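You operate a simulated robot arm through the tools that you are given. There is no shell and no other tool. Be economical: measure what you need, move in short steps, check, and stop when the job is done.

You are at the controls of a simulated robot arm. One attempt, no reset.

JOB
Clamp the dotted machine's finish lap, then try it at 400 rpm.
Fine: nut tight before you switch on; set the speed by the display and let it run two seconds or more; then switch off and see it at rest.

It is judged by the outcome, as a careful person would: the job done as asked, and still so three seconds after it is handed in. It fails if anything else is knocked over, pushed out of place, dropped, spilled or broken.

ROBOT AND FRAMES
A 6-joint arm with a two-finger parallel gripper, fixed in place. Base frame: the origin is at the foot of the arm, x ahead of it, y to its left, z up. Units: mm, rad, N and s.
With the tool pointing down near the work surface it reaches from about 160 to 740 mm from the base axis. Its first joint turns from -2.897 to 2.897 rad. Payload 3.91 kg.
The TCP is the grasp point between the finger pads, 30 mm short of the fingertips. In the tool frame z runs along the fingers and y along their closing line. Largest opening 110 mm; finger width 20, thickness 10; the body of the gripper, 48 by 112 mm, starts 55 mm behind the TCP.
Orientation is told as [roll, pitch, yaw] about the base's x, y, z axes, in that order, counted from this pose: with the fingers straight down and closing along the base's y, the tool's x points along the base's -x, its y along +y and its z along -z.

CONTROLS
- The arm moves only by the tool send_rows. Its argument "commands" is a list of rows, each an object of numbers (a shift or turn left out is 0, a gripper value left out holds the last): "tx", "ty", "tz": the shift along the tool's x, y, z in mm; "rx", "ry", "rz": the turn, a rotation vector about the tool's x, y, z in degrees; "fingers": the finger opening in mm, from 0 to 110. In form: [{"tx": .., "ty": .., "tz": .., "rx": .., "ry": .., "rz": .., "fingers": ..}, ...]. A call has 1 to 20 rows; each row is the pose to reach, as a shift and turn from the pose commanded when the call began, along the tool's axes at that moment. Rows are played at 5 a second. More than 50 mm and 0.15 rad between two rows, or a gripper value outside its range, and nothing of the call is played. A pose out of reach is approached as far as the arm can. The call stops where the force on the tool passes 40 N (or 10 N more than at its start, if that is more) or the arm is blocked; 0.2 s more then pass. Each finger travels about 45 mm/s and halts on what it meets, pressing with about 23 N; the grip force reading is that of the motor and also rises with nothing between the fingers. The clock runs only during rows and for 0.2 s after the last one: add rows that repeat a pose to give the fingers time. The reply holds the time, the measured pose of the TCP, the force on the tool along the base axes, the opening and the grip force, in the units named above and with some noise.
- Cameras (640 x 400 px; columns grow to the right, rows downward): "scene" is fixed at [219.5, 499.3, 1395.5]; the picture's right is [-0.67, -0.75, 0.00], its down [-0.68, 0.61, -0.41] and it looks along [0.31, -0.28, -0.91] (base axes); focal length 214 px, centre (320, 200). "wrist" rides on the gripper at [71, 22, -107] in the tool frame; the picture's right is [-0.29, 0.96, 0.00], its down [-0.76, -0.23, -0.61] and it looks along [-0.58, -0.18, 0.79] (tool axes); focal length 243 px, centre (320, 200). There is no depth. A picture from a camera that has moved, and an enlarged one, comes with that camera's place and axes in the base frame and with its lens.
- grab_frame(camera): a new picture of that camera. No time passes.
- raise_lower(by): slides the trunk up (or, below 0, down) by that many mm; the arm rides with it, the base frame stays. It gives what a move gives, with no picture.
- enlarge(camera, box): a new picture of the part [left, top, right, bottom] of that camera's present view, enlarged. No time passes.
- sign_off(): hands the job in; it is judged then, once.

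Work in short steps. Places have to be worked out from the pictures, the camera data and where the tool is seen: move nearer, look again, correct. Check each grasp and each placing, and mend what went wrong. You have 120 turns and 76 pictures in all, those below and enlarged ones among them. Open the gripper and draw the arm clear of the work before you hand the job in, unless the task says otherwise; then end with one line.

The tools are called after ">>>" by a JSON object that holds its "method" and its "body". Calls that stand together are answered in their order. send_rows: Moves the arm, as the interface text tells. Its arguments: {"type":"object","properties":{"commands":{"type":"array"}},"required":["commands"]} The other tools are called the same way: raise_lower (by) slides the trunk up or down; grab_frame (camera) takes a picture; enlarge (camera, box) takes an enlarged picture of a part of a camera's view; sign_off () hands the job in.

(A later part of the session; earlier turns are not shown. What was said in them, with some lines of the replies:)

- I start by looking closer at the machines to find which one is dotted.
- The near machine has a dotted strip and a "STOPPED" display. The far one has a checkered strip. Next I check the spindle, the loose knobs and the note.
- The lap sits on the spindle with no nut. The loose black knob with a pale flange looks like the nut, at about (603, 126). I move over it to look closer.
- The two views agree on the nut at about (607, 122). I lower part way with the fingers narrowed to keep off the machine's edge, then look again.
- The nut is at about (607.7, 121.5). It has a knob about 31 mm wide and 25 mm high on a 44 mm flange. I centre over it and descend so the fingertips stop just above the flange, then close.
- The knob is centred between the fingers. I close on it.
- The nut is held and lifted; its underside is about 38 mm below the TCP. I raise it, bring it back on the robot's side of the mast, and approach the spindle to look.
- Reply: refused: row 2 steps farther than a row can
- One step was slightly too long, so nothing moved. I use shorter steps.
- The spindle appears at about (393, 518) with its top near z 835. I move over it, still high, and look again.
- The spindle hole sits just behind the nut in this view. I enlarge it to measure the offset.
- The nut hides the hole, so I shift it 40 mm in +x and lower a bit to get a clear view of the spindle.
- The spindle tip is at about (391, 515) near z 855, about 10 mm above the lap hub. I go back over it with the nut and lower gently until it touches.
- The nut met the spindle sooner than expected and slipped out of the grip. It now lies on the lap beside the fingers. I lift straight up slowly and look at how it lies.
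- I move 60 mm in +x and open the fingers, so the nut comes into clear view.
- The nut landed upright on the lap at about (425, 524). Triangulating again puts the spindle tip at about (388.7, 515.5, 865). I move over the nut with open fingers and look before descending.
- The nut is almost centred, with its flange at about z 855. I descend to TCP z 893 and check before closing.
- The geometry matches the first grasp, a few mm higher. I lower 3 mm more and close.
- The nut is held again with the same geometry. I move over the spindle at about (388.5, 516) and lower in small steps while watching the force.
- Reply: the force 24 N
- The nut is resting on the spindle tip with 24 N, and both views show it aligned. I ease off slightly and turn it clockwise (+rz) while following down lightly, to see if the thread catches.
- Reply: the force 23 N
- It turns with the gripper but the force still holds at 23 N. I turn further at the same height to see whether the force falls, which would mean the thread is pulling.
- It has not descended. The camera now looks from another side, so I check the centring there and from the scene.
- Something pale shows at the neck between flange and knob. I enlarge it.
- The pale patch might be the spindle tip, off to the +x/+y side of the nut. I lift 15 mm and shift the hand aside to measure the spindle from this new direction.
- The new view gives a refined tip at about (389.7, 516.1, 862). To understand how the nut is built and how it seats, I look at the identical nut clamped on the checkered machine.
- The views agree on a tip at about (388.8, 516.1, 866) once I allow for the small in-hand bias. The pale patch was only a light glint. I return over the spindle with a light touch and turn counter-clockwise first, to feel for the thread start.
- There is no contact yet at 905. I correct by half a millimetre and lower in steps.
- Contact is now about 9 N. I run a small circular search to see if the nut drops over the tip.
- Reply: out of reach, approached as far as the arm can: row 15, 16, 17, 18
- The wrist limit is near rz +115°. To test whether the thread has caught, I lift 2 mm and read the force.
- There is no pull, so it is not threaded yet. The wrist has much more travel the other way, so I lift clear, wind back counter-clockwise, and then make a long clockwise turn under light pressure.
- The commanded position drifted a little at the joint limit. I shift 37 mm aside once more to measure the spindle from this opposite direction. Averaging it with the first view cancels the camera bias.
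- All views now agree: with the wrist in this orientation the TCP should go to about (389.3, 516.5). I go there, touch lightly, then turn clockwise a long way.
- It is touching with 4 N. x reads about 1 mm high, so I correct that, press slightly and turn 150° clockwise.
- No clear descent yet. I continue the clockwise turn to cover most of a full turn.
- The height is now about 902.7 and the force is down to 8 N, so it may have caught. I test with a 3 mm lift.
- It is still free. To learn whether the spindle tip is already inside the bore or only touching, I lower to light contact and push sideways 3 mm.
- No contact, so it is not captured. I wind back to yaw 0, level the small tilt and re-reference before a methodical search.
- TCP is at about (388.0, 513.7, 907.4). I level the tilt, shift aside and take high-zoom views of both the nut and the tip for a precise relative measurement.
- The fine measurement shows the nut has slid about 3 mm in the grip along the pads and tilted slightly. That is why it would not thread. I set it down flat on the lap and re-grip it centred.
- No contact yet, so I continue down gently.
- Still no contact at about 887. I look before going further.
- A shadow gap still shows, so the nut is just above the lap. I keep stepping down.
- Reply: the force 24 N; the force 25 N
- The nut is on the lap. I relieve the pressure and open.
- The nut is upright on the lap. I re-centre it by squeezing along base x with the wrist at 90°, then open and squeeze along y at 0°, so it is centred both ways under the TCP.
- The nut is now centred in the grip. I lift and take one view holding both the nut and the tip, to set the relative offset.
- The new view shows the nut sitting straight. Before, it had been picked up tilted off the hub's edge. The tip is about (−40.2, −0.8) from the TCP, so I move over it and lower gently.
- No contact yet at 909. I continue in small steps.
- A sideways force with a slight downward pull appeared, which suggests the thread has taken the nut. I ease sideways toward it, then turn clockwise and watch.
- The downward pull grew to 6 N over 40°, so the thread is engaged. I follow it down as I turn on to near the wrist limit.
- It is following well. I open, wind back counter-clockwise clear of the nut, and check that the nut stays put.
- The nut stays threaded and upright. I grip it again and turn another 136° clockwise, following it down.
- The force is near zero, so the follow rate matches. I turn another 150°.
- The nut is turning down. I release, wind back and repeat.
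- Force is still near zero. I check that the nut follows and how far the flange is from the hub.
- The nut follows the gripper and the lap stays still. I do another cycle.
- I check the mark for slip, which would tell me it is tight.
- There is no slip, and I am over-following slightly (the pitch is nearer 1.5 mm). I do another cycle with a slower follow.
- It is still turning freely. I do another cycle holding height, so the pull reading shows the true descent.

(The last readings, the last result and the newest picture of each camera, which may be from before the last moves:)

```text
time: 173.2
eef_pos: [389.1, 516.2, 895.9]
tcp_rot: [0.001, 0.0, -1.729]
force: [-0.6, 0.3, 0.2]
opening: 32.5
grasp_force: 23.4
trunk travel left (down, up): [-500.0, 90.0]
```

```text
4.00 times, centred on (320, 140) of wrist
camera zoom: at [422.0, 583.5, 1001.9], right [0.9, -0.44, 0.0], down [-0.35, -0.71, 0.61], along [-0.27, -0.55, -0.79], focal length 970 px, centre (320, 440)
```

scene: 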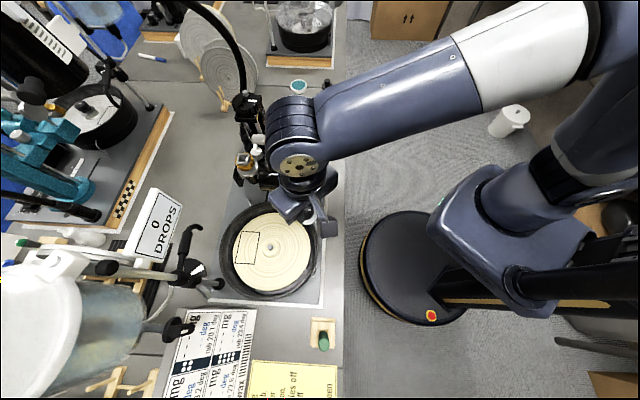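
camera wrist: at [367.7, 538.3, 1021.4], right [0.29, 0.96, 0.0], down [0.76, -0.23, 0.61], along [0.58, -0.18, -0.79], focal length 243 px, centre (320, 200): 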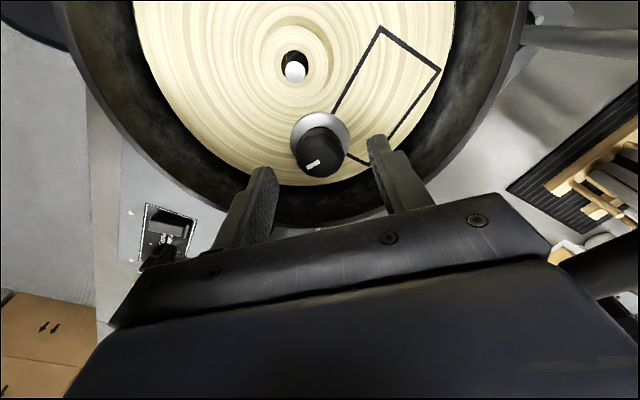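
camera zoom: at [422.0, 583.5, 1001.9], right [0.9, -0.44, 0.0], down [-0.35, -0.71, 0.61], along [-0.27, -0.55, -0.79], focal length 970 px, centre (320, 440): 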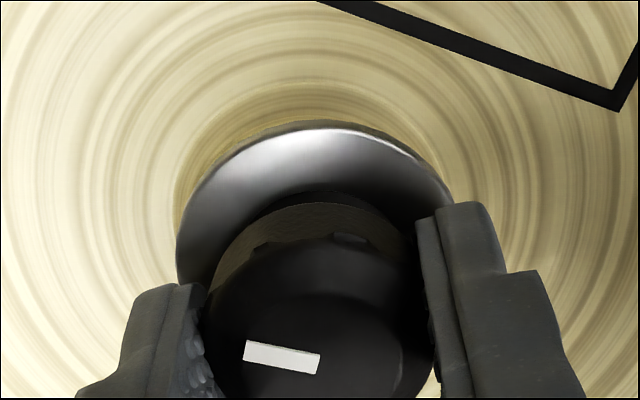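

The mark always ends at the same place at the same wrist angle, which means the nut has stopped turning and the fingers are slipping, so it is probably tight already. I confirm with a small extra clockwise turn and check whether the mark stays fixed in the base.

>>> {"method": "send_rows", "body": {"commands": [{"tz": -2, "fingers": 52}, {"tz": -2, "rz": -8.5}, {"tz": -2, "rz": -17}, {"tz": -2, "rz": -25.5}, {"tz": -2, "rz": -34}, {"tz": -2, "rz": -42.5}, {"tz": -2, "rz": -51}, {"tz": -2, "rz": -59.5}, {"tz": -2, "rz": -60, "fingers": 20}, {"tz": -2, "rz": -60}, {"tz": -2, "rz": -60}, {"tz": -2, "rz": -60}]}}

>>> {"method": "enlarge", "body": {"camera": "wrist", "box": [256, 90, 384, 190]}}

>>> {"method": "send_rows", "body": {"commands": [{"rz": 8}, {"rz": 16}, {"rz": 24}, {"rz": 32}, {"rz": 40}, {"rz": 40}, {"rz": 40}]}}

>>> {"method": "enlarge", "body": {"camera": "wrist", "box": [256, 90, 384, 190]}}

```text
time: 175.8
eef_pos: [388.4, 515.5, 898.3]
tcp_rot: [0.0, -0.001, -0.681]
force: [-1.9, -0.2, 0.3]
opening: 32.5
grasp_force: 23.1
trunk travel left (down, up): [-500.0, 90.0]
```

```text
4.00 times, centred on (320, 140) of wrist
camera zoom: at [347.5, 578.0, 1003.9], right [0.83, 0.56, 0.0], down [0.45, -0.66, 0.61], along [0.34, -0.5, -0.79], focal length 970 px, centre (320, 440)
```

zoom: 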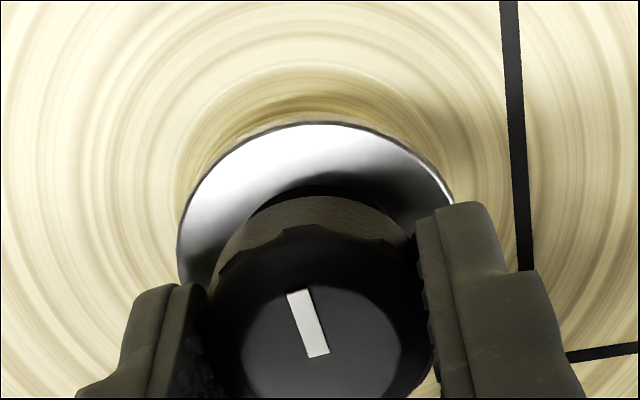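

```text
time: 177.4
eef_pos: [390.1, 516.3, 898.1]
tcp_rot: [0.001, 0.0, -1.379]
force: [-1.0, 0.8, 0.1]
opening: 32.4
grasp_force: 22.9
trunk travel left (down, up): [-500.0, 90.0]
```

```text
4.00 times, centred on (320, 140) of wrist
camera zoom: at [397.2, 590.2, 1004.1], right [0.99, -0.1, 0.0], down [-0.08, -0.79, 0.61], along [-0.06, -0.6, -0.79], focal length 970 px, centre (320, 440)
```

zoom: 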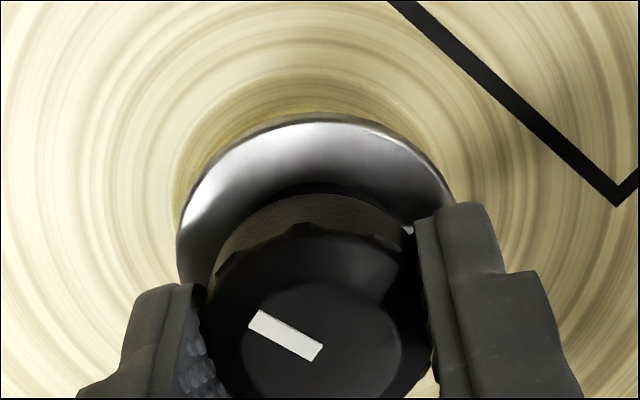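

The mark stayed fixed while the fingers slipped 40°, so the nut is tight. I open, lift away, and check the seating and the control panel.

>>> {"method": "send_rows", "body": {"commands": [{"fingers": 70}, {"fingers": 70}, {"fingers": 70}, {"tz": -40}, {"tz": -80}, {"tz": -110, "rz": -8}, {"tz": -110, "rz": -16}, {"tz": -110, "rz": -24, "ty": 20}, {"tz": -110, "rz": -32, "ty": 20}, {"tz": -110, "rz": -40, "ty": 20}, {"tz": -110, "rz": -48, "ty": 20}, {"tz": -110, "rz": -56, "ty": 20}, {"tz": -110, "rz": -64, "ty": 20}, {"tz": -110, "rz": -72, "ty": 20}, {"tz": -110, "rz": -79, "ty": 20}, {"tz": -110, "rz": -79, "ty": 20}]}}

>>> {"method": "send_rows", "body": {"commands": [{"ty": -40}, {"ty": -80}, {"ty": -120}, {"ty": -160}, {"ty": -200}, {"ty": -200}]}}

>>> {"method": "enlarge", "body": {"camera": "scene", "box": [238, 220, 302, 270]}}

>>> {"method": "grab_frame", "body": {"camera": "wrist"}}

```text
time: 180.8
eef_pos: [409.1, 520.0, 1006.8]
tcp_rot: [0.001, 0.001, 0.002]
force: [-0.2, -0.3, 0.4]
opening: 70.0
grasp_force: 0.2
trunk travel left (down, up): [-500.0, 90.0]
```

```text
time: 182.2
eef_pos: [408.8, 319.6, 1007.6]
tcp_rot: [0.0, 0.001, 0.003]
force: [-0.1, -0.2, 1.0]
opening: 70.1
grasp_force: 0.2
trunk travel left (down, up): [-500.0, 90.0]
```

```text
8.00 times, centred on (270, 245) of scene
camera zoom: at [219.5, 499.3, 1395.5], right [-0.67, -0.75, 0.0], down [-0.68, 0.61, -0.41], along [0.31, -0.28, -0.91], focal length 1716 px, centre (720, -160)
```

zoom: 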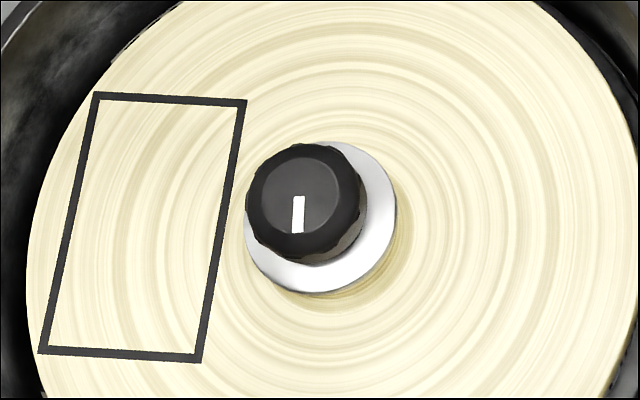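

```text
17 pictures are left
camera wrist: at [338.3, 341.3, 1114.1], right [0.29, 0.96, 0.0], down [0.76, -0.23, 0.61], along [0.58, -0.18, -0.79], focal length 243 px, centre (320, 200)
```

wrist: 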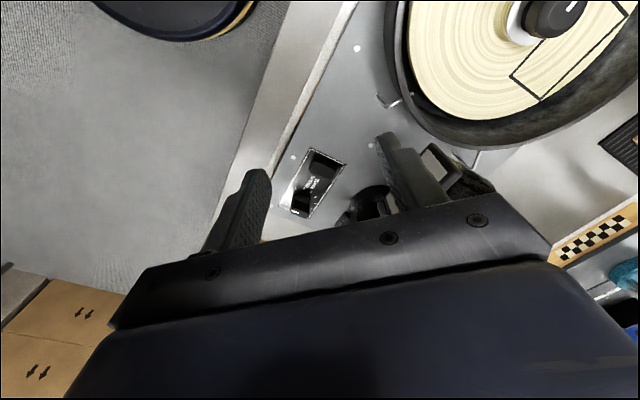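

The nut sits flush and centred. Now I examine the control panel.

>>> {"method": "enlarge", "body": {"camera": "wrist", "box": [272, 140, 352, 220]}}

>>> {"method": "enlarge", "body": {"camera": "scene", "box": [280, 140, 340, 190]}}

```text
5.00 times, centred on (312, 180) of wrist
camera zoom: at [338.3, 341.3, 1114.1], right [0.29, 0.96, 0.0], down [0.76, -0.23, 0.61], along [0.58, -0.18, -0.79], focal length 1213 px, centre (360, 300)
```

zoom: 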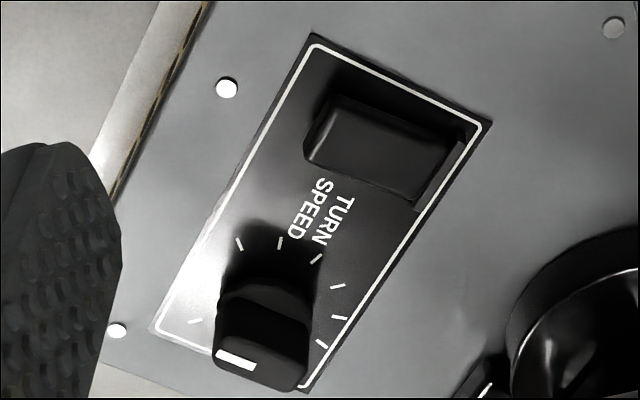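

```text
8.00 times, centred on (310, 165) of scene
camera zoom: at [219.5, 499.3, 1395.5], right [-0.67, -0.75, 0.0], down [-0.68, 0.61, -0.41], along [0.31, -0.28, -0.91], focal length 1716 px, centre (400, 480)
```

zoom: 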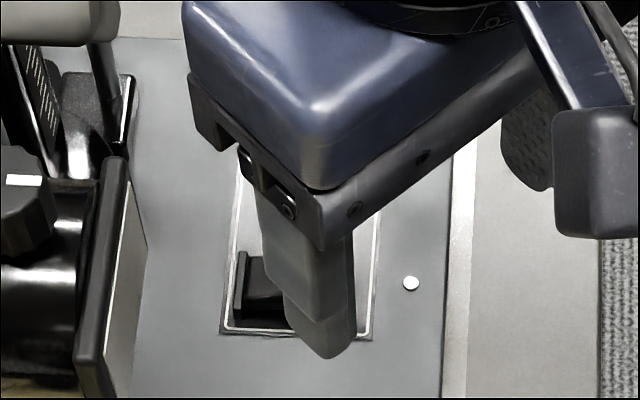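

The panel has a rocker switch at about (510, 294) and a SPEED knob at about (563, 239). The display on the machine's near edge read STOPPED. I move closer, with the gripper yawed along the panel, for a clear view.

>>> {"method": "send_rows", "body": {"commands": [{"tx": -10, "ty": -25, "tz": 0, "rz": -8.5, "fingers": 110}, {"tx": -25, "ty": -50, "tz": 10, "rz": -17}, {"tx": -45, "ty": -75, "tz": 25, "rz": -25.5}, {"tx": -70, "ty": -80, "tz": 45, "rz": -34}, {"tx": -91, "ty": -80, "tz": 65, "rz": -42}, {"tx": -91, "ty": -80, "tz": 77, "rz": -43.5}, {"tx": -91, "ty": -80, "tz": 77, "rz": -43.5}]}}

>>> {"method": "grab_frame", "body": {"camera": "wrist"}}

```text
time: 183.8
eef_pos: [501.0, 241.0, 930.9]
tcp_rot: [0.0, 0.001, 0.762]
force: [0.0, 0.2, 0.0]
opening: 110.0
grasp_force: 0.1
trunk travel left (down, up): [-500.0, 90.0]
```

```text
14 pictures are left
camera wrist: at [434.4, 206.7, 1036.3], right [-0.45, 0.89, 0.0], down [0.71, 0.36, 0.61], along [0.54, 0.27, -0.79], focal length 243 px, centre (320, 200)
```

wrist: 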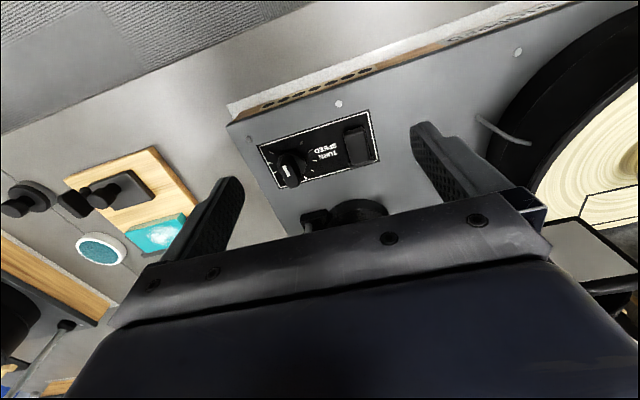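

>>> {"method": "enlarge", "body": {"camera": "wrist", "box": [250, 100, 390, 195]}}

```text
4.21 times, centred on (320, 148) of wrist
camera zoom: at [434.4, 206.7, 1036.3], right [-0.45, 0.89, 0.0], down [0.71, 0.36, 0.61], along [0.54, 0.27, -0.79], focal length 1022 px, centre (320, 421)
```

zoom: 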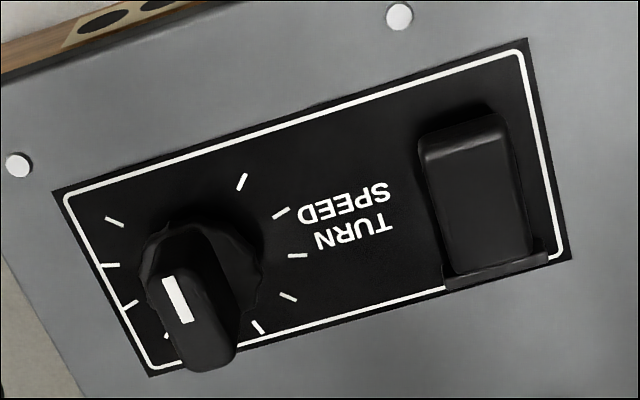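

The rocker's robot-side end is raised and its centre is near (514, 290). I close the fingers, move above that raised end at about (504, 280), and come down part way.

>>> {"method": "send_rows", "body": {"commands": [{"fingers": 0}, {"tx": -15, "ty": 13, "fingers": 0}, {"tx": -29.9, "ty": 26.7, "fingers": 0}, {"tx": -29.9, "ty": 26.7, "tz": 30}, {"tx": -29.9, "ty": 26.7, "tz": 60}, {"tx": -29.9, "ty": 26.7, "tz": 72}, {"tx": -29.9, "ty": 26.7, "tz": 72}]}}

>>> {"method": "enlarge", "body": {"camera": "wrist", "box": [220, 60, 420, 200]}}

```text
time: 185.4
eef_pos: [502.9, 281.9, 858.6]
tcp_rot: [0.0, 0.001, 0.758]
force: [0.0, 0.1, 0.4]
opening: 0.4
grasp_force: 22.1
trunk travel left (down, up): [-500.0, 90.0]
```

```text
2.86 times, centred on (320, 130) of wrist
camera zoom: at [437.5, 247.3, 964.5], right [-0.45, 0.89, 0.0], down [0.71, 0.36, 0.61], along [0.54, 0.27, -0.79], focal length 693 px, centre (320, 400)
```

zoom: 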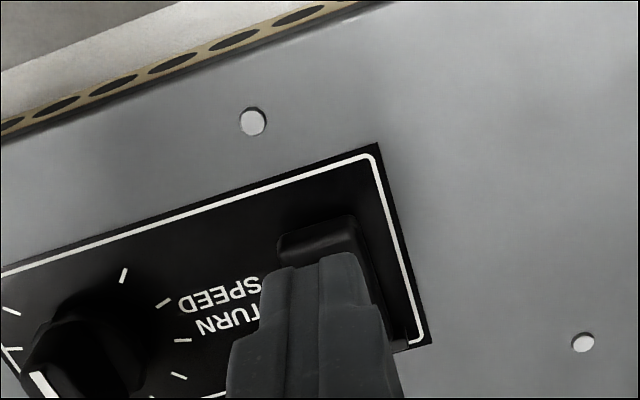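

The fingertips line up over the rocker. I shift 4 mm toward its raised end and press down slowly.

>>> {"method": "send_rows", "body": {"commands": [{"tx": 4}, {"tx": 4, "tz": 4}, {"tx": 4, "tz": 8}, {"tx": 4, "tz": 10}, {"tx": 4, "tz": 12}, {"tx": 4, "tz": 12}]}}

>>> {"method": "send_rows", "body": {"commands": [{"tz": 1}, {"tz": 2}, {"tz": 2}]}}

```text
time: 186.8
eef_pos: [499.6, 278.3, 847.0]
tcp_rot: [0.0, -0.001, 0.758]
force: [-0.7, 0.8, 0.2]
opening: 0.0
grasp_force: 23.6
trunk travel left (down, up): [-500.0, 90.0]
```

```text
time: 187.6
eef_pos: [500.5, 276.9, 844.6]
tcp_rot: [-0.001, 0.0, 0.76]
force: [-0.6, 1.2, 1.0]
opening: 0.1
grasp_force: 23.3
trunk travel left (down, up): [-500.0, 90.0]
```

>>> {"method": "send_rows", "body": {"commands": [{"tz": 1}, {"tz": 2}, {"tz": 2}]}}

>>> {"method": "send_rows", "body": {"commands": [{"tz": 1}, {"tz": 2}, {"tz": 2}]}}

>>> {"method": "send_rows", "body": {"commands": [{"tz": 1}, {"tz": 2}, {"tz": 2}]}}

```text
time: 188.4
eef_pos: [499.3, 277.1, 842.5]
tcp_rot: [-0.001, 0.0, 0.759]
force: [0.6, 0.4, 0.2]
opening: 0.0
grasp_force: 23.4
trunk travel left (down, up): [-500.0, 90.0]
```

```text
time: 189.2
eef_pos: [500.4, 277.6, 841.5]
tcp_rot: [-0.002, 0.001, 0.759]
force: [-0.2, -0.1, 0.1]
opening: 0.1
grasp_force: 22.8
trunk travel left (down, up): [-500.0, 90.0]
```

```text
time: 190.0
eef_pos: [499.8, 276.7, 838.7]
tcp_rot: [-0.001, -0.001, 0.758]
force: [1.0, 0.1, -0.3]
opening: 0.0
grasp_force: 22.9
trunk travel left (down, up): [-500.0, 90.0]
```

Still no contact with the fingertips at about z 809. I look before going deeper.

>>> {"method": "enlarge", "body": {"camera": "wrist", "box": [220, 60, 420, 200]}}

```text
2.86 times, centred on (320, 130) of wrist
camera zoom: at [434.3, 244.3, 944.8], right [-0.45, 0.89, 0.0], down [0.71, 0.36, 0.61], along [0.54, 0.27, -0.79], focal length 693 px, centre (320, 400)
```

zoom: 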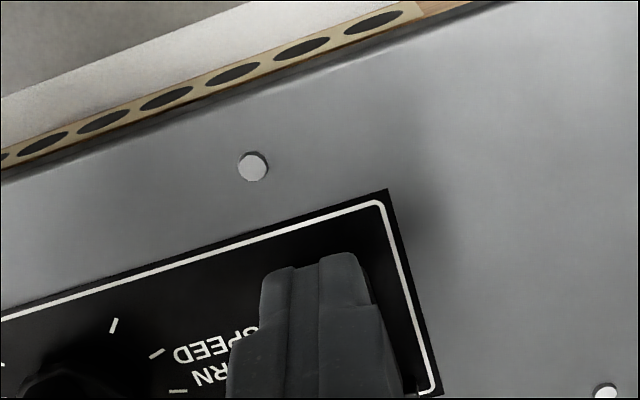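

Triangulating from these two views puts the panel at z≈786, lower than I assumed, so the rocker is 5 mm further on. I shift 6 mm inward and keep stepping down.

>>> {"method": "send_rows", "body": {"commands": [{"tx": -6}, {"tx": -6, "tz": 2}, {"tx": -6, "tz": 4}, {"tx": -6, "tz": 6}, {"tx": -6, "tz": 6}]}}

>>> {"method": "send_rows", "body": {"commands": [{"tz": 1}, {"tz": 2}, {"tz": 2}]}}

```text
time: 191.2
eef_pos: [504.3, 281.7, 833.5]
tcp_rot: [0.0, -0.002, 0.758]
force: [-2.5, -2.2, 10.2]
opening: 0.2
grasp_force: 23.2
trunk travel left (down, up): [-500.0, 90.0]
```

```text
time: 192.0
eef_pos: [504.6, 282.7, 834.2]
tcp_rot: [0.0, -0.006, 0.759]
force: [-5.8, -3.0, 35.3]
opening: 0.0
grasp_force: 22.9
trunk travel left (down, up): [-500.0, 90.0]
```

It reached 35 N. I lift clear and check the rocker and the display.

>>> {"method": "send_rows", "body": {"commands": [{"tz": -5}, {"tz": -40}, {"tz": -80}, {"tz": -98, "tx": 20}, {"tz": -98, "tx": 50, "ty": 10}, {"tz": -98, "tx": 50, "ty": 30}, {"tz": -98, "tx": 50, "ty": 30}]}}

>>> {"method": "enlarge", "body": {"camera": "wrist", "box": [200, 40, 480, 215]}}

```text
time: 193.6
eef_pos: [447.3, 269.2, 928.7]
tcp_rot: [0.001, 0.0, 0.758]
force: [0.4, -0.4, -0.1]
opening: 0.1
grasp_force: 22.7
trunk travel left (down, up): [-500.0, 90.0]
```

```text
2.29 times, centred on (340, 128) of wrist
camera zoom: at [381.6, 236.3, 1034.7], right [-0.45, 0.89, 0.0], down [0.71, 0.36, 0.61], along [0.54, 0.27, -0.79], focal length 555 px, centre (274, 366)
```

zoom: 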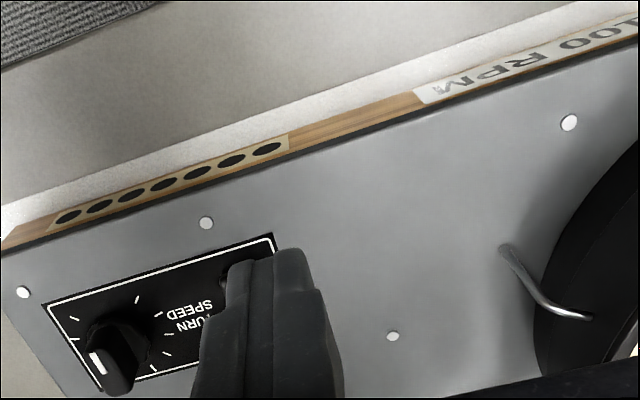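

It is running; the display ends in "00 RPM". I read it in full.

>>> {"method": "enlarge", "body": {"camera": "wrist", "box": [380, 15, 540, 95]}}

```text
4.00 times, centred on (460, 55) of wrist
camera zoom: at [381.6, 236.3, 1034.7], right [-0.45, 0.89, 0.0], down [0.71, 0.36, 0.61], along [0.54, 0.27, -0.79], focal length 970 px, centre (-240, 780)
```

zoom: 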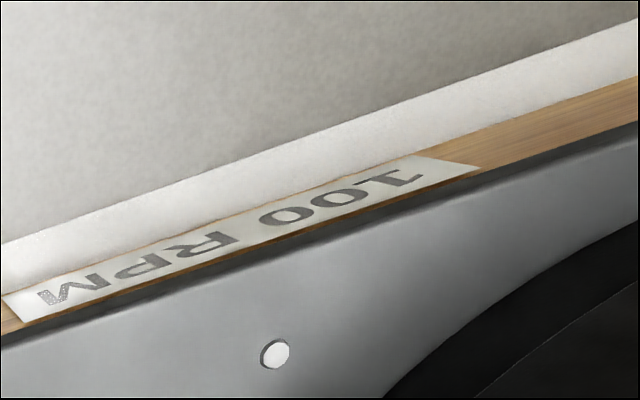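

It reads 100 RPM. I now go to the SPEED knob, with its axis at about (572, 238.5) and top near z 811, with the fingers open across its bar.

>>> {"method": "send_rows", "body": {"commands": [{"tx": -20, "ty": -35, "fingers": 55}, {"tx": -40, "ty": -72, "rz": -4}, {"tx": -68.9, "ty": -108.2, "rz": -8}, {"tx": -68.9, "ty": -108.2, "tz": 35, "rz": -8}, {"tx": -68.9, "ty": -108.2, "tz": 65, "rz": -8}, {"tx": -68.9, "ty": -108.2, "tz": 75, "rz": -8}, {"tx": -68.9, "ty": -108.2, "tz": 75, "rz": -8}]}}

>>> {"method": "enlarge", "body": {"camera": "wrist", "box": [200, 60, 440, 240]}}

```text
time: 195.2
eef_pos: [572.5, 237.4, 853.2]
tcp_rot: [-0.001, -0.001, 0.899]
force: [0.4, 0.0, -0.1]
opening: 54.9
grasp_force: 0.1
trunk travel left (down, up): [-500.0, 90.0]
```

```text
2.22 times, centred on (320, 150) of wrist
camera zoom: at [511.8, 196.0, 959.4], right [-0.57, 0.82, 0.0], down [0.65, 0.45, 0.61], along [0.5, 0.35, -0.79], focal length 539 px, centre (320, 311)
```

zoom: 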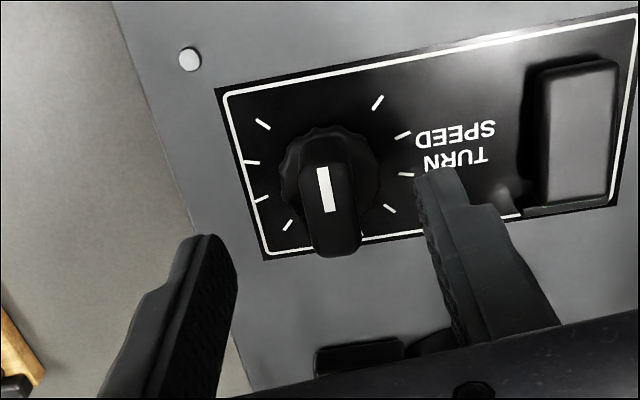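

The bar is aligned with the finger gap. I correct 2.5 mm, descend so the tips reach z≈800, and grip the bar.

>>> {"method": "send_rows", "body": {"commands": [{"ty": 2.5, "tz": 10}, {"ty": 2.5, "tz": 18}, {"ty": 2.5, "tz": 23}, {"ty": 2.5, "tz": 23, "fingers": 5}, {"ty": 2.5, "tz": 23, "fingers": 5}, {"ty": 2.5, "tz": 23, "fingers": 5}, {"ty": 2.5, "tz": 23, "fingers": 5}, {"ty": 2.5, "tz": 23, "fingers": 5}]}}

```text
time: 197.0
eef_pos: [569.5, 240.9, 829.6]
tcp_rot: [0.0, 0.001, 0.898]
force: [-11.8, 9.4, 0.1]
opening: 31.3
grasp_force: 45.6
trunk travel left (down, up): [-500.0, 90.0]
```

The opening of 31 mm and the sideways force show I gripped the skirt off-centre. I open, raise 5 mm, shift toward the force and re-grip on the bar.

>>> {"method": "send_rows", "body": {"commands": [{"fingers": 50}, {"fingers": 50}, {"tz": -5, "ty": 2, "fingers": 50}, {"tz": -5, "ty": 2, "fingers": 5}, {"tz": -5, "ty": 2, "fingers": 5}, {"tz": -5, "ty": 2, "fingers": 5}, {"tz": -5, "ty": 2, "fingers": 5}, {"tz": -5, "ty": 2, "fingers": 5}]}}

```text
time: 198.8
eef_pos: [568.4, 239.6, 833.8]
tcp_rot: [0.001, -0.001, 0.897]
force: [0.8, -1.7, 0.6]
opening: 16.7
grasp_force: 44.7
trunk travel left (down, up): [-500.0, 90.0]
```

The bar is gripped (16.7 mm) with no side force. I turn it 30° clockwise, then back off to read the display.

>>> {"method": "send_rows", "body": {"commands": [{"rz": 7.5}, {"rz": 15}, {"rz": 22.5}, {"rz": 30}, {"rz": 30}]}}

>>> {"method": "send_rows", "body": {"commands": [{"fingers": 50}, {"fingers": 50}, {"fingers": 50}, {"tz": -40}, {"tz": -80}, {"tz": -100}, {"tz": -100}]}}

```text
time: 200.0
eef_pos: [568.8, 239.9, 835.1]
tcp_rot: [0.001, -0.001, 0.374]
force: [11.5, -8.8, 1.3]
opening: 14.7
grasp_force: 44.8
trunk travel left (down, up): [-500.0, 90.0]
```

```text
time: 201.6
eef_pos: [568.8, 240.3, 936.2]
tcp_rot: [-0.001, 0.0, 0.375]
force: [-0.1, -0.1, -0.1]
opening: 50.1
grasp_force: 0.0
trunk travel left (down, up): [-500.0, 90.0]
```

>>> {"method": "send_rows", "body": {"commands": [{"tx": 30, "ty": 20, "rz": -7}, {"tx": 65, "ty": 45, "rz": -14}, {"tx": 102.2, "ty": 71.4, "tz": 6, "rz": -22}, {"tx": 102.2, "ty": 71.4, "tz": 6, "rz": -22}]}}

>>> {"method": "enlarge", "body": {"camera": "wrist", "box": [220, 0, 540, 200]}}

```text
time: 202.6
eef_pos: [447.1, 270.0, 931.0]
tcp_rot: [0.0, 0.001, 0.761]
force: [0.9, 0.4, 0.9]
opening: 50.1
grasp_force: 0.1
trunk travel left (down, up): [-500.0, 90.0]
```

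```text
2.00 times, centred on (380, 100) of wrist
camera zoom: at [381.1, 236.9, 1037.0], right [-0.45, 0.89, 0.0], down [0.71, 0.36, 0.61], along [0.54, 0.27, -0.79], focal length 485 px, centre (200, 400)
```

zoom: 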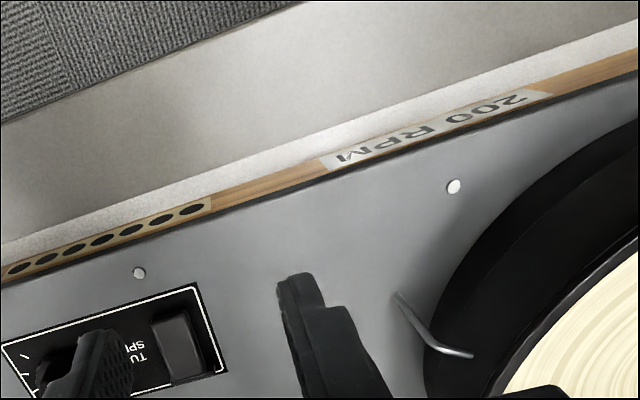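

It reads 200 RPM: 30° of clockwise turn gave +100 RPM. I return along the same path, grip the bar again and turn 60° more.

>>> {"method": "send_rows", "body": {"commands": [{"tx": -30, "ty": -25, "rz": 7}, {"tx": -65, "ty": -45, "rz": 14}, {"tx": -95, "ty": -62, "rz": 20}]}}

>>> {"method": "send_rows", "body": {"commands": [{}]}}

>>> {"method": "send_rows", "body": {"commands": [{}]}}

```text
time: 203.4
eef_pos: [540.3, 283.8, 928.0]
tcp_rot: [0.0, 0.024, 0.454]
force: [-5.6, -4.4, 2.0]
opening: 49.6
grasp_force: 0.0
trunk travel left (down, up): [-500.0, 90.0]
stopped in row 3: the force on the tool passed its limit (the readings are from after the stop); the commanded pose is now the measured one
```

```text
time: 203.8
eef_pos: [541.0, 285.4, 927.6]
tcp_rot: [-0.001, 0.021, 0.456]
force: [-9.2, -6.6, 2.0]
opening: 49.5
grasp_force: 0.0
trunk travel left (down, up): [-500.0, 90.0]
```

```text
time: 204.2
eef_pos: [541.3, 285.3, 928.0]
tcp_rot: [0.0, 0.022, 0.457]
force: [-9.8, -6.9, 1.8]
opening: 49.4
grasp_force: 0.1
trunk travel left (down, up): [-500.0, 90.0]
```

I used the wrong frame for the return and touched something near the mast. I back straight off along the push direction and inspect.

>>> {"method": "send_rows", "body": {"commands": [{"tx": 5}, {"tx": 15}, {"tx": 30}, {"tx": 50}, {"tx": 50}]}}

>>> {"method": "grab_frame", "body": {"camera": "scene"}}

```text
time: 205.4
eef_pos: [497.5, 263.8, 930.0]
tcp_rot: [0.0, 0.021, 0.459]
force: [-0.4, 0.8, -0.1]
opening: 49.9
grasp_force: 0.0
trunk travel left (down, up): [-500.0, 90.0]
```

```text
6 pictures are left
```

scene: 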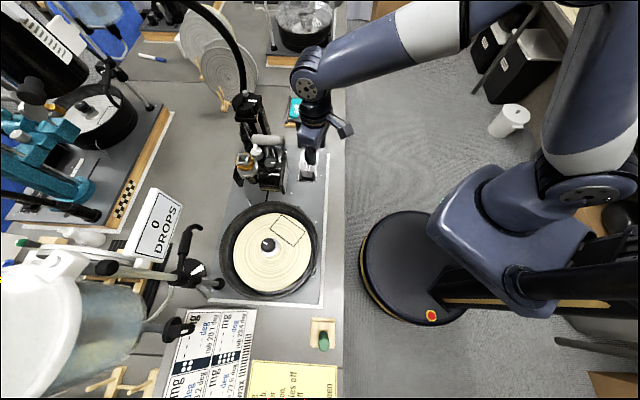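

Nothing looks displaced and the lap is running. I remove the small tilt and go back to the knob, moving clear of the mast first (−y, then +x).

>>> {"method": "send_rows", "body": {"commands": [{"rx": 0.53, "ry": -1.08, "ty": -20}, {"rx": 0.53, "ry": -1.08, "rz": 4.8, "ty": -53}, {"rx": 0.53, "ry": -1.08, "rz": 4.8, "ty": -53, "tx": -25}, {"rx": 0.53, "ry": -1.08, "rz": 4.8, "ty": -53, "tx": -52.9}, {"rx": 0.53, "ry": -1.08, "rz": 4.8, "ty": -53, "tx": -52.9}]}}

>>> {"method": "send_rows", "body": {"commands": [{}]}}

>>> {"method": "send_rows", "body": {"commands": [{}]}}

>>> {"method": "send_rows", "body": {"commands": [{}]}}

```text
time: 206.6
eef_pos: [568.2, 239.8, 929.2]
tcp_rot: [-0.01, 0.002, 0.372]
force: [-0.9, 0.9, 0.8]
opening: 50.0
grasp_force: 0.0
trunk travel left (down, up): [-500.0, 90.0]
```

```text
time: 207.0
eef_pos: [568.4, 238.8, 928.7]
tcp_rot: [-0.01, 0.001, 0.372]
force: [-0.1, -0.7, -0.8]
opening: 50.1
grasp_force: 0.0
trunk travel left (down, up): [-500.0, 90.0]
```

```text
time: 207.4
eef_pos: [567.9, 238.7, 927.9]
tcp_rot: [-0.011, 0.002, 0.371]
force: [0.2, 0.7, 0.1]
opening: 50.0
grasp_force: 0.0
trunk travel left (down, up): [-500.0, 90.0]
```

```text
time: 207.8
eef_pos: [568.0, 238.7, 928.4]
tcp_rot: [-0.01, 0.003, 0.372]
force: [0.4, -0.7, 0.1]
opening: 50.2
grasp_force: 0.0
trunk travel left (down, up): [-500.0, 90.0]
```

I level it again, descend on the knob, grip the bar and turn 60° clockwise.

>>> {"method": "send_rows", "body": {"commands": [{"tx": -1.1, "tz": 30, "rx": -0.53, "ry": -0.21}, {"tx": -1.1, "tz": 65, "rx": -0.53, "ry": -0.21}, {"tx": -1.1, "tz": 85, "rx": -0.53, "ry": -0.21}, {"tx": -1.1, "tz": 93.5, "rx": -0.53, "ry": -0.21}, {"tx": -1.1, "tz": 93.5, "rx": -0.53, "ry": -0.21, "fingers": 5}, {"tx": -1.1, "tz": 93.5, "rx": -0.53, "ry": -0.21, "fingers": 5}, {"tx": -1.1, "tz": 93.5, "rx": -0.53, "ry": -0.21, "fingers": 5}, {"tx": -1.1, "tz": 93.5, "rx": -0.53, "ry": -0.21, "fingers": 5}, {"tx": -1.1, "tz": 93.5, "rx": -0.53, "ry": -0.21, "fingers": 5}]}}

```text
time: 209.8
eef_pos: [569.7, 238.2, 834.5]
tcp_rot: [-0.001, 0.0, 0.371]
force: [-2.9, 6.0, -2.7]
opening: 15.0
grasp_force: 44.7
trunk travel left (down, up): [-500.0, 90.0]
```

The bar is gripped. I turn 60° clockwise, release and rise.

>>> {"method": "send_rows", "body": {"commands": [{"rz": 7.5, "ty": 0.4}, {"rz": 15, "ty": 0.4}, {"rz": 22.5, "ty": 0.4}, {"rz": 30, "ty": 0.4}, {"rz": 37.5, "ty": 0.4}, {"rz": 45, "ty": 0.4}, {"rz": 52.5, "ty": 0.4}, {"rz": 60, "ty": 0.4}, {"rz": 60, "ty": 0.4}]}}

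>>> {"method": "send_rows", "body": {"commands": [{"fingers": 50}, {"fingers": 50}, {"fingers": 50}, {"tz": -40}, {"tz": -80}, {"tz": -96}, {"tz": -96}]}}

```text
time: 211.8
eef_pos: [569.1, 236.9, 835.9]
tcp_rot: [0.0, -0.003, -0.677]
force: [-1.5, -7.7, 4.5]
opening: 14.9
grasp_force: 44.8
trunk travel left (down, up): [-500.0, 90.0]
```

```text
time: 213.4
eef_pos: [569.8, 238.0, 929.8]
tcp_rot: [-0.001, -0.002, -0.677]
force: [-0.1, -0.3, -0.4]
opening: 50.2
grasp_force: 0.1
trunk travel left (down, up): [-500.0, 90.0]
```

I return to the reading pose, staying on the robot's side of the mast.

>>> {"method": "send_rows", "body": {"commands": [{"tx": 35.1, "ty": -28.2}, {"tx": 70.2, "ty": -56.4, "rz": -8}, {"tx": 92, "ty": -60, "rz": -16}, {"tx": 114.5, "ty": -52.3, "rz": -24}, {"tx": 114.5, "ty": -52.3, "rz": -32}, {"tx": 114.5, "ty": -52.3, "rz": -40}, {"tx": 114.5, "ty": -52.3, "rz": -48}, {"tx": 114.5, "ty": -52.3, "rz": -56}, {"tx": 114.5, "ty": -52.3, "rz": -64}, {"tx": 114.5, "ty": -52.3, "rz": -72}, {"tx": 114.5, "ty": -52.3, "rz": -80}, {"tx": 114.5, "ty": -52.3, "rz": -82.3}, {"tx": 114.5, "ty": -52.3, "rz": -82.3}]}}

>>> {"method": "enlarge", "body": {"camera": "wrist", "box": [300, 0, 540, 150]}}

```text
time: 216.2
eef_pos: [446.9, 270.5, 930.3]
tcp_rot: [0.0, -0.003, 0.761]
force: [-0.2, -0.3, 0.0]
opening: 50.2
grasp_force: 0.1
trunk travel left (down, up): [-500.0, 90.0]
```

```text
2.67 times, centred on (420, 75) of wrist
camera zoom: at [380.6, 236.6, 1036.9], right [-0.45, 0.89, 0.0], down [0.71, 0.36, 0.61], along [0.54, 0.27, -0.79], focal length 647 px, centre (53, 533)
```

zoom: 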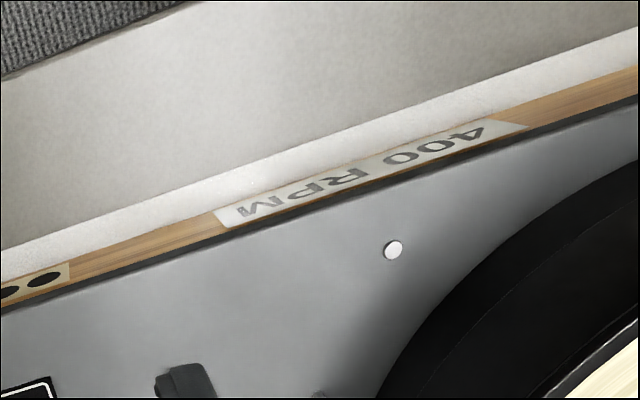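

It reads 400 RPM and has already run for several seconds. For switching off, the rocker's far end sits close under the mast handle, so I close the fingers and tilt the tool 25°. That leans the body back toward the robot while I approach.

>>> {"method": "send_rows", "body": {"commands": [{"fingers": 0}, {"ry": -8, "fingers": 0}, {"ry": -16, "tz": 15, "ty": -15}, {"ry": -25, "tz": 40, "ty": -31.9}, {"ry": -25, "tz": 55, "ty": -31.9, "tx": -35}, {"ry": -25, "tz": 60, "ty": -31.9, "tx": -65}, {"ry": -25, "tz": 70, "ty": -31.9, "tx": -81.2}, {"ry": -25, "tz": 70, "ty": -31.9, "tx": -81.2}]}}

>>> {"method": "enlarge", "body": {"camera": "wrist", "box": [160, 60, 480, 260]}}

```text
refused: row 4 steps farther than a row can; nothing moved
```

```text
2.00 times, centred on (320, 160) of wrist
camera zoom: at [380.6, 236.6, 1036.9], right [-0.45, 0.89, 0.0], down [0.71, 0.36, 0.61], along [0.54, 0.27, -0.79], focal length 485 px, centre (320, 280)
```

zoom: 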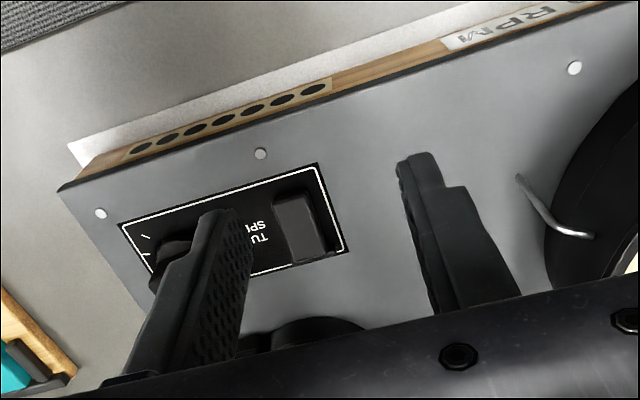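

One rotation step was too large. I repeat with smaller steps.

>>> {"method": "send_rows", "body": {"commands": [{"fingers": 0}, {"ry": -7, "fingers": 0}, {"ry": -13, "tz": 15, "ty": -15}, {"ry": -19, "tz": 30, "ty": -31.4}, {"ry": -25, "tz": 45, "ty": -31.4, "tx": -15}, {"ry": -25, "tz": 55, "ty": -31.4, "tx": -40}, {"ry": -25, "tz": 60, "ty": -31.4, "tx": -65}, {"ry": -25, "tz": 70, "ty": -31.4, "tx": -79.9}, {"ry": -25, "tz": 70, "ty": -31.4, "tx": -79.9}]}}

>>> {"method": "send_rows", "body": {"commands": [{}]}}

```text
time: 218.2
eef_pos: [525.4, 302.1, 859.7]
tcp_rot: [-0.002, -0.439, 0.76]
force: [-0.1, 0.2, -0.2]
opening: 0.1
grasp_force: 22.8
trunk travel left (down, up): [-500.0, 90.0]
```

```text
time: 218.6
eef_pos: [526.1, 302.1, 860.5]
tcp_rot: [-0.001, -0.438, 0.76]
force: [-0.9, 0.1, 0.2]
opening: 0.0
grasp_force: 23.1
trunk travel left (down, up): [-500.0, 90.0]
```

The tilt is as intended and clear. I lower vertically (combining tool z and x), then press in small steps.

>>> {"method": "send_rows", "body": {"commands": [{"tz": 7.2, "tx": 3.4}, {"tz": 14.5, "tx": 6.8}, {"tz": 19.9, "tx": 9.3}, {"tz": 22.7, "tx": 10.6}, {"tz": 22.7, "tx": 10.6}]}}

>>> {"method": "send_rows", "body": {"commands": [{"tz": 1.4, "tx": 0.6}, {"tz": 2.7, "tx": 1.3}, {"tz": 2.7, "tx": 1.3}]}}

```text
time: 219.8
eef_pos: [525.6, 300.6, 835.8]
tcp_rot: [-0.003, -0.438, 0.761]
force: [-0.5, 0.3, 0.4]
opening: 0.0
grasp_force: 23.1
trunk travel left (down, up): [-500.0, 90.0]
```

```text
time: 220.6
eef_pos: [526.2, 302.2, 832.8]
tcp_rot: [-0.002, -0.438, 0.759]
force: [-0.3, -0.7, 0.1]
opening: 0.0
grasp_force: 23.4
trunk travel left (down, up): [-500.0, 90.0]
```

>>> {"method": "send_rows", "body": {"commands": [{"tz": 0.9, "tx": 0.4}, {"tz": 1.8, "tx": 0.8}, {"tz": 1.8, "tx": 0.8}]}}

>>> {"method": "send_rows", "body": {"commands": [{"tz": 0.9, "tx": 0.4}, {"tz": 1.8, "tx": 0.8}, {"tz": 1.8, "tx": 0.8}]}}

```text
time: 221.4
eef_pos: [527.9, 302.4, 832.0]
tcp_rot: [-0.001, -0.441, 0.764]
force: [-1.8, 0.4, 16.5]
opening: 0.3
grasp_force: 23.1
trunk travel left (down, up): [-500.0, 90.0]
```

```text
time: 222.2
eef_pos: [526.5, 302.0, 832.7]
tcp_rot: [-0.006, -0.443, 0.764]
force: [-2.6, 3.9, 36.7]
opening: 0.0
grasp_force: 23.1
trunk travel left (down, up): [-500.0, 90.0]
```

It pressed with 37 N, like the first press. I lift clear, retract, level out and read the display.

>>> {"method": "send_rows", "body": {"commands": [{"tz": -9, "tx": -4.2}, {"tz": -27.2, "tx": -12.7}, {"tz": -50, "tx": 5}, {"tz": -72, "tx": 20, "ty": 10}, {"tz": -97.2, "tx": 42.9, "ty": 31.4, "ry": 6}, {"tz": -97.2, "tx": 42.9, "ty": 31.4, "ry": 13}, {"tz": -97.2, "tx": 42.9, "ty": 31.4, "ry": 20}, {"tz": -97.2, "tx": 42.9, "ty": 31.4, "ry": 25}, {"tz": -97.2, "tx": 42.9, "ty": 31.4, "ry": 25}]}}

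>>> {"method": "enlarge", "body": {"camera": "wrist", "box": [220, 0, 540, 200]}}

```text
time: 224.2
eef_pos: [446.0, 270.4, 899.2]
tcp_rot: [-0.003, -0.001, 0.76]
force: [-0.6, -0.6, 0.9]
opening: 0.0
grasp_force: 22.6
trunk travel left (down, up): [-500.0, 90.0]
```

```text
2.00 times, centred on (380, 100) of wrist
camera zoom: at [380.5, 236.8, 1004.8], right [-0.45, 0.89, 0.0], down [0.71, 0.36, 0.61], along [0.54, 0.27, -0.79], focal length 485 px, centre (200, 400)
```

zoom: 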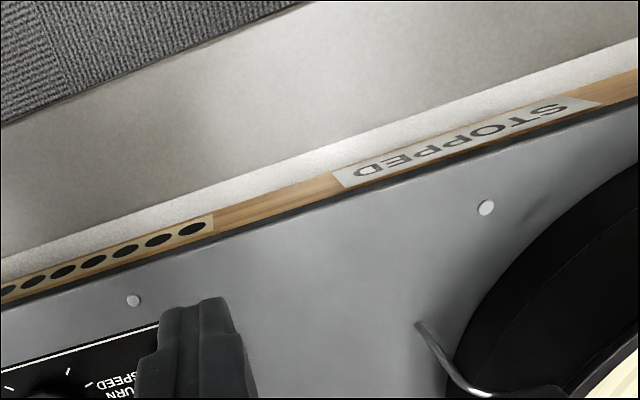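

The display reads STOPPED. I open the gripper, draw the arm clear, and check that the lap is at rest.

>>> {"method": "send_rows", "body": {"commands": [{"tz": -40, "fingers": 110}, {"tz": -80, "tx": 20}, {"tz": -120, "tx": 45}, {"tz": -160, "tx": 70, "ty": -20}, {"tz": -200, "tx": 90, "ty": -40}, {"tz": -200, "tx": 90, "ty": -40}]}}

>>> {"method": "grab_frame", "body": {"camera": "scene"}}

>>> {"method": "send_rows", "body": {"commands": [{}, {}, {}, {}, {}]}}

>>> {"method": "enlarge", "body": {"camera": "scene", "box": [200, 80, 360, 310]}}

```text
refused: row 4 steps farther than a row can; nothing moved
```

```text
2 pictures are left
```

scene: 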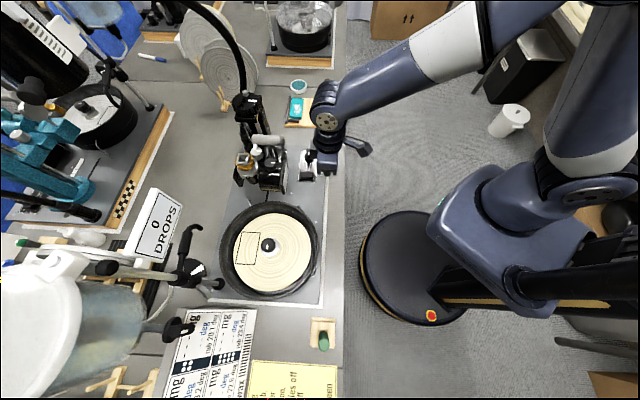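

```text
time: 225.4
eef_pos: [446.3, 270.7, 898.2]
tcp_rot: [-0.001, -0.002, 0.761]
force: [-0.6, 0.4, 0.4]
opening: 0.0
grasp_force: 23.0
trunk travel left (down, up): [-500.0, 90.0]
```

```text
1.74 times, centred on (280, 195) of scene
camera zoom: at [219.5, 499.3, 1395.5], right [-0.67, -0.75, 0.0], down [-0.68, 0.61, -0.41], along [0.31, -0.28, -0.91], focal length 373 px, centre (390, 209)
```

zoom: 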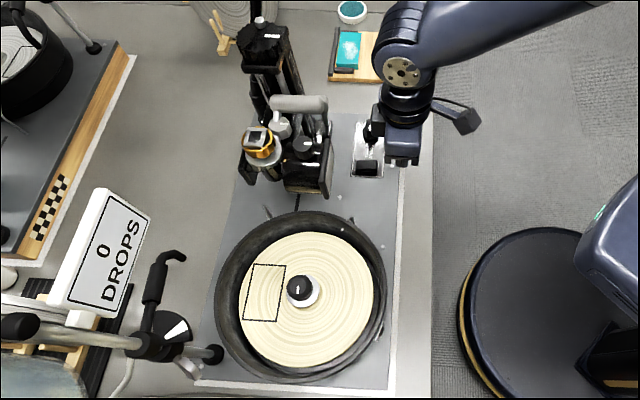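

The lap mark is in the same place in both pictures, so it is at rest, and everything is in order. I draw the arm clear in smaller steps with the gripper open.

>>> {"method": "send_rows", "body": {"commands": [{"tz": -35, "fingers": 110}, {"tz": -70, "tx": 15}, {"tz": -105, "tx": 35}, {"tz": -135, "tx": 60}, {"tz": -165, "tx": 85}, {"tz": -190, "tx": 110}, {"tz": -190, "tx": 110}, {"tz": -190, "tx": 110}]}}

```text
time: 227.2
eef_pos: [367.6, 193.8, 1088.1]
tcp_rot: [-0.001, -0.001, 0.761]
force: [-0.5, -0.1, -0.6]
opening: 110.0
grasp_force: 0.0
trunk travel left (down, up): [-500.0, 90.0]
```

The arm is clear and the gripper is open, so I hand the job in.

>>> {"method": "sign_off", "body": {}}

```text
The job is handed in.
```

The dotted machine's finish lap is clamped with its nut tight. I ran it at 400 RPM by the display for more than two seconds, then switched it off; the display read STOPPED and the lap was at rest. On the way the nut slipped once onto the lap and was picked up again, and the gripper bumped the machine's mast once; nothing looked moved in the pictures afterwards.
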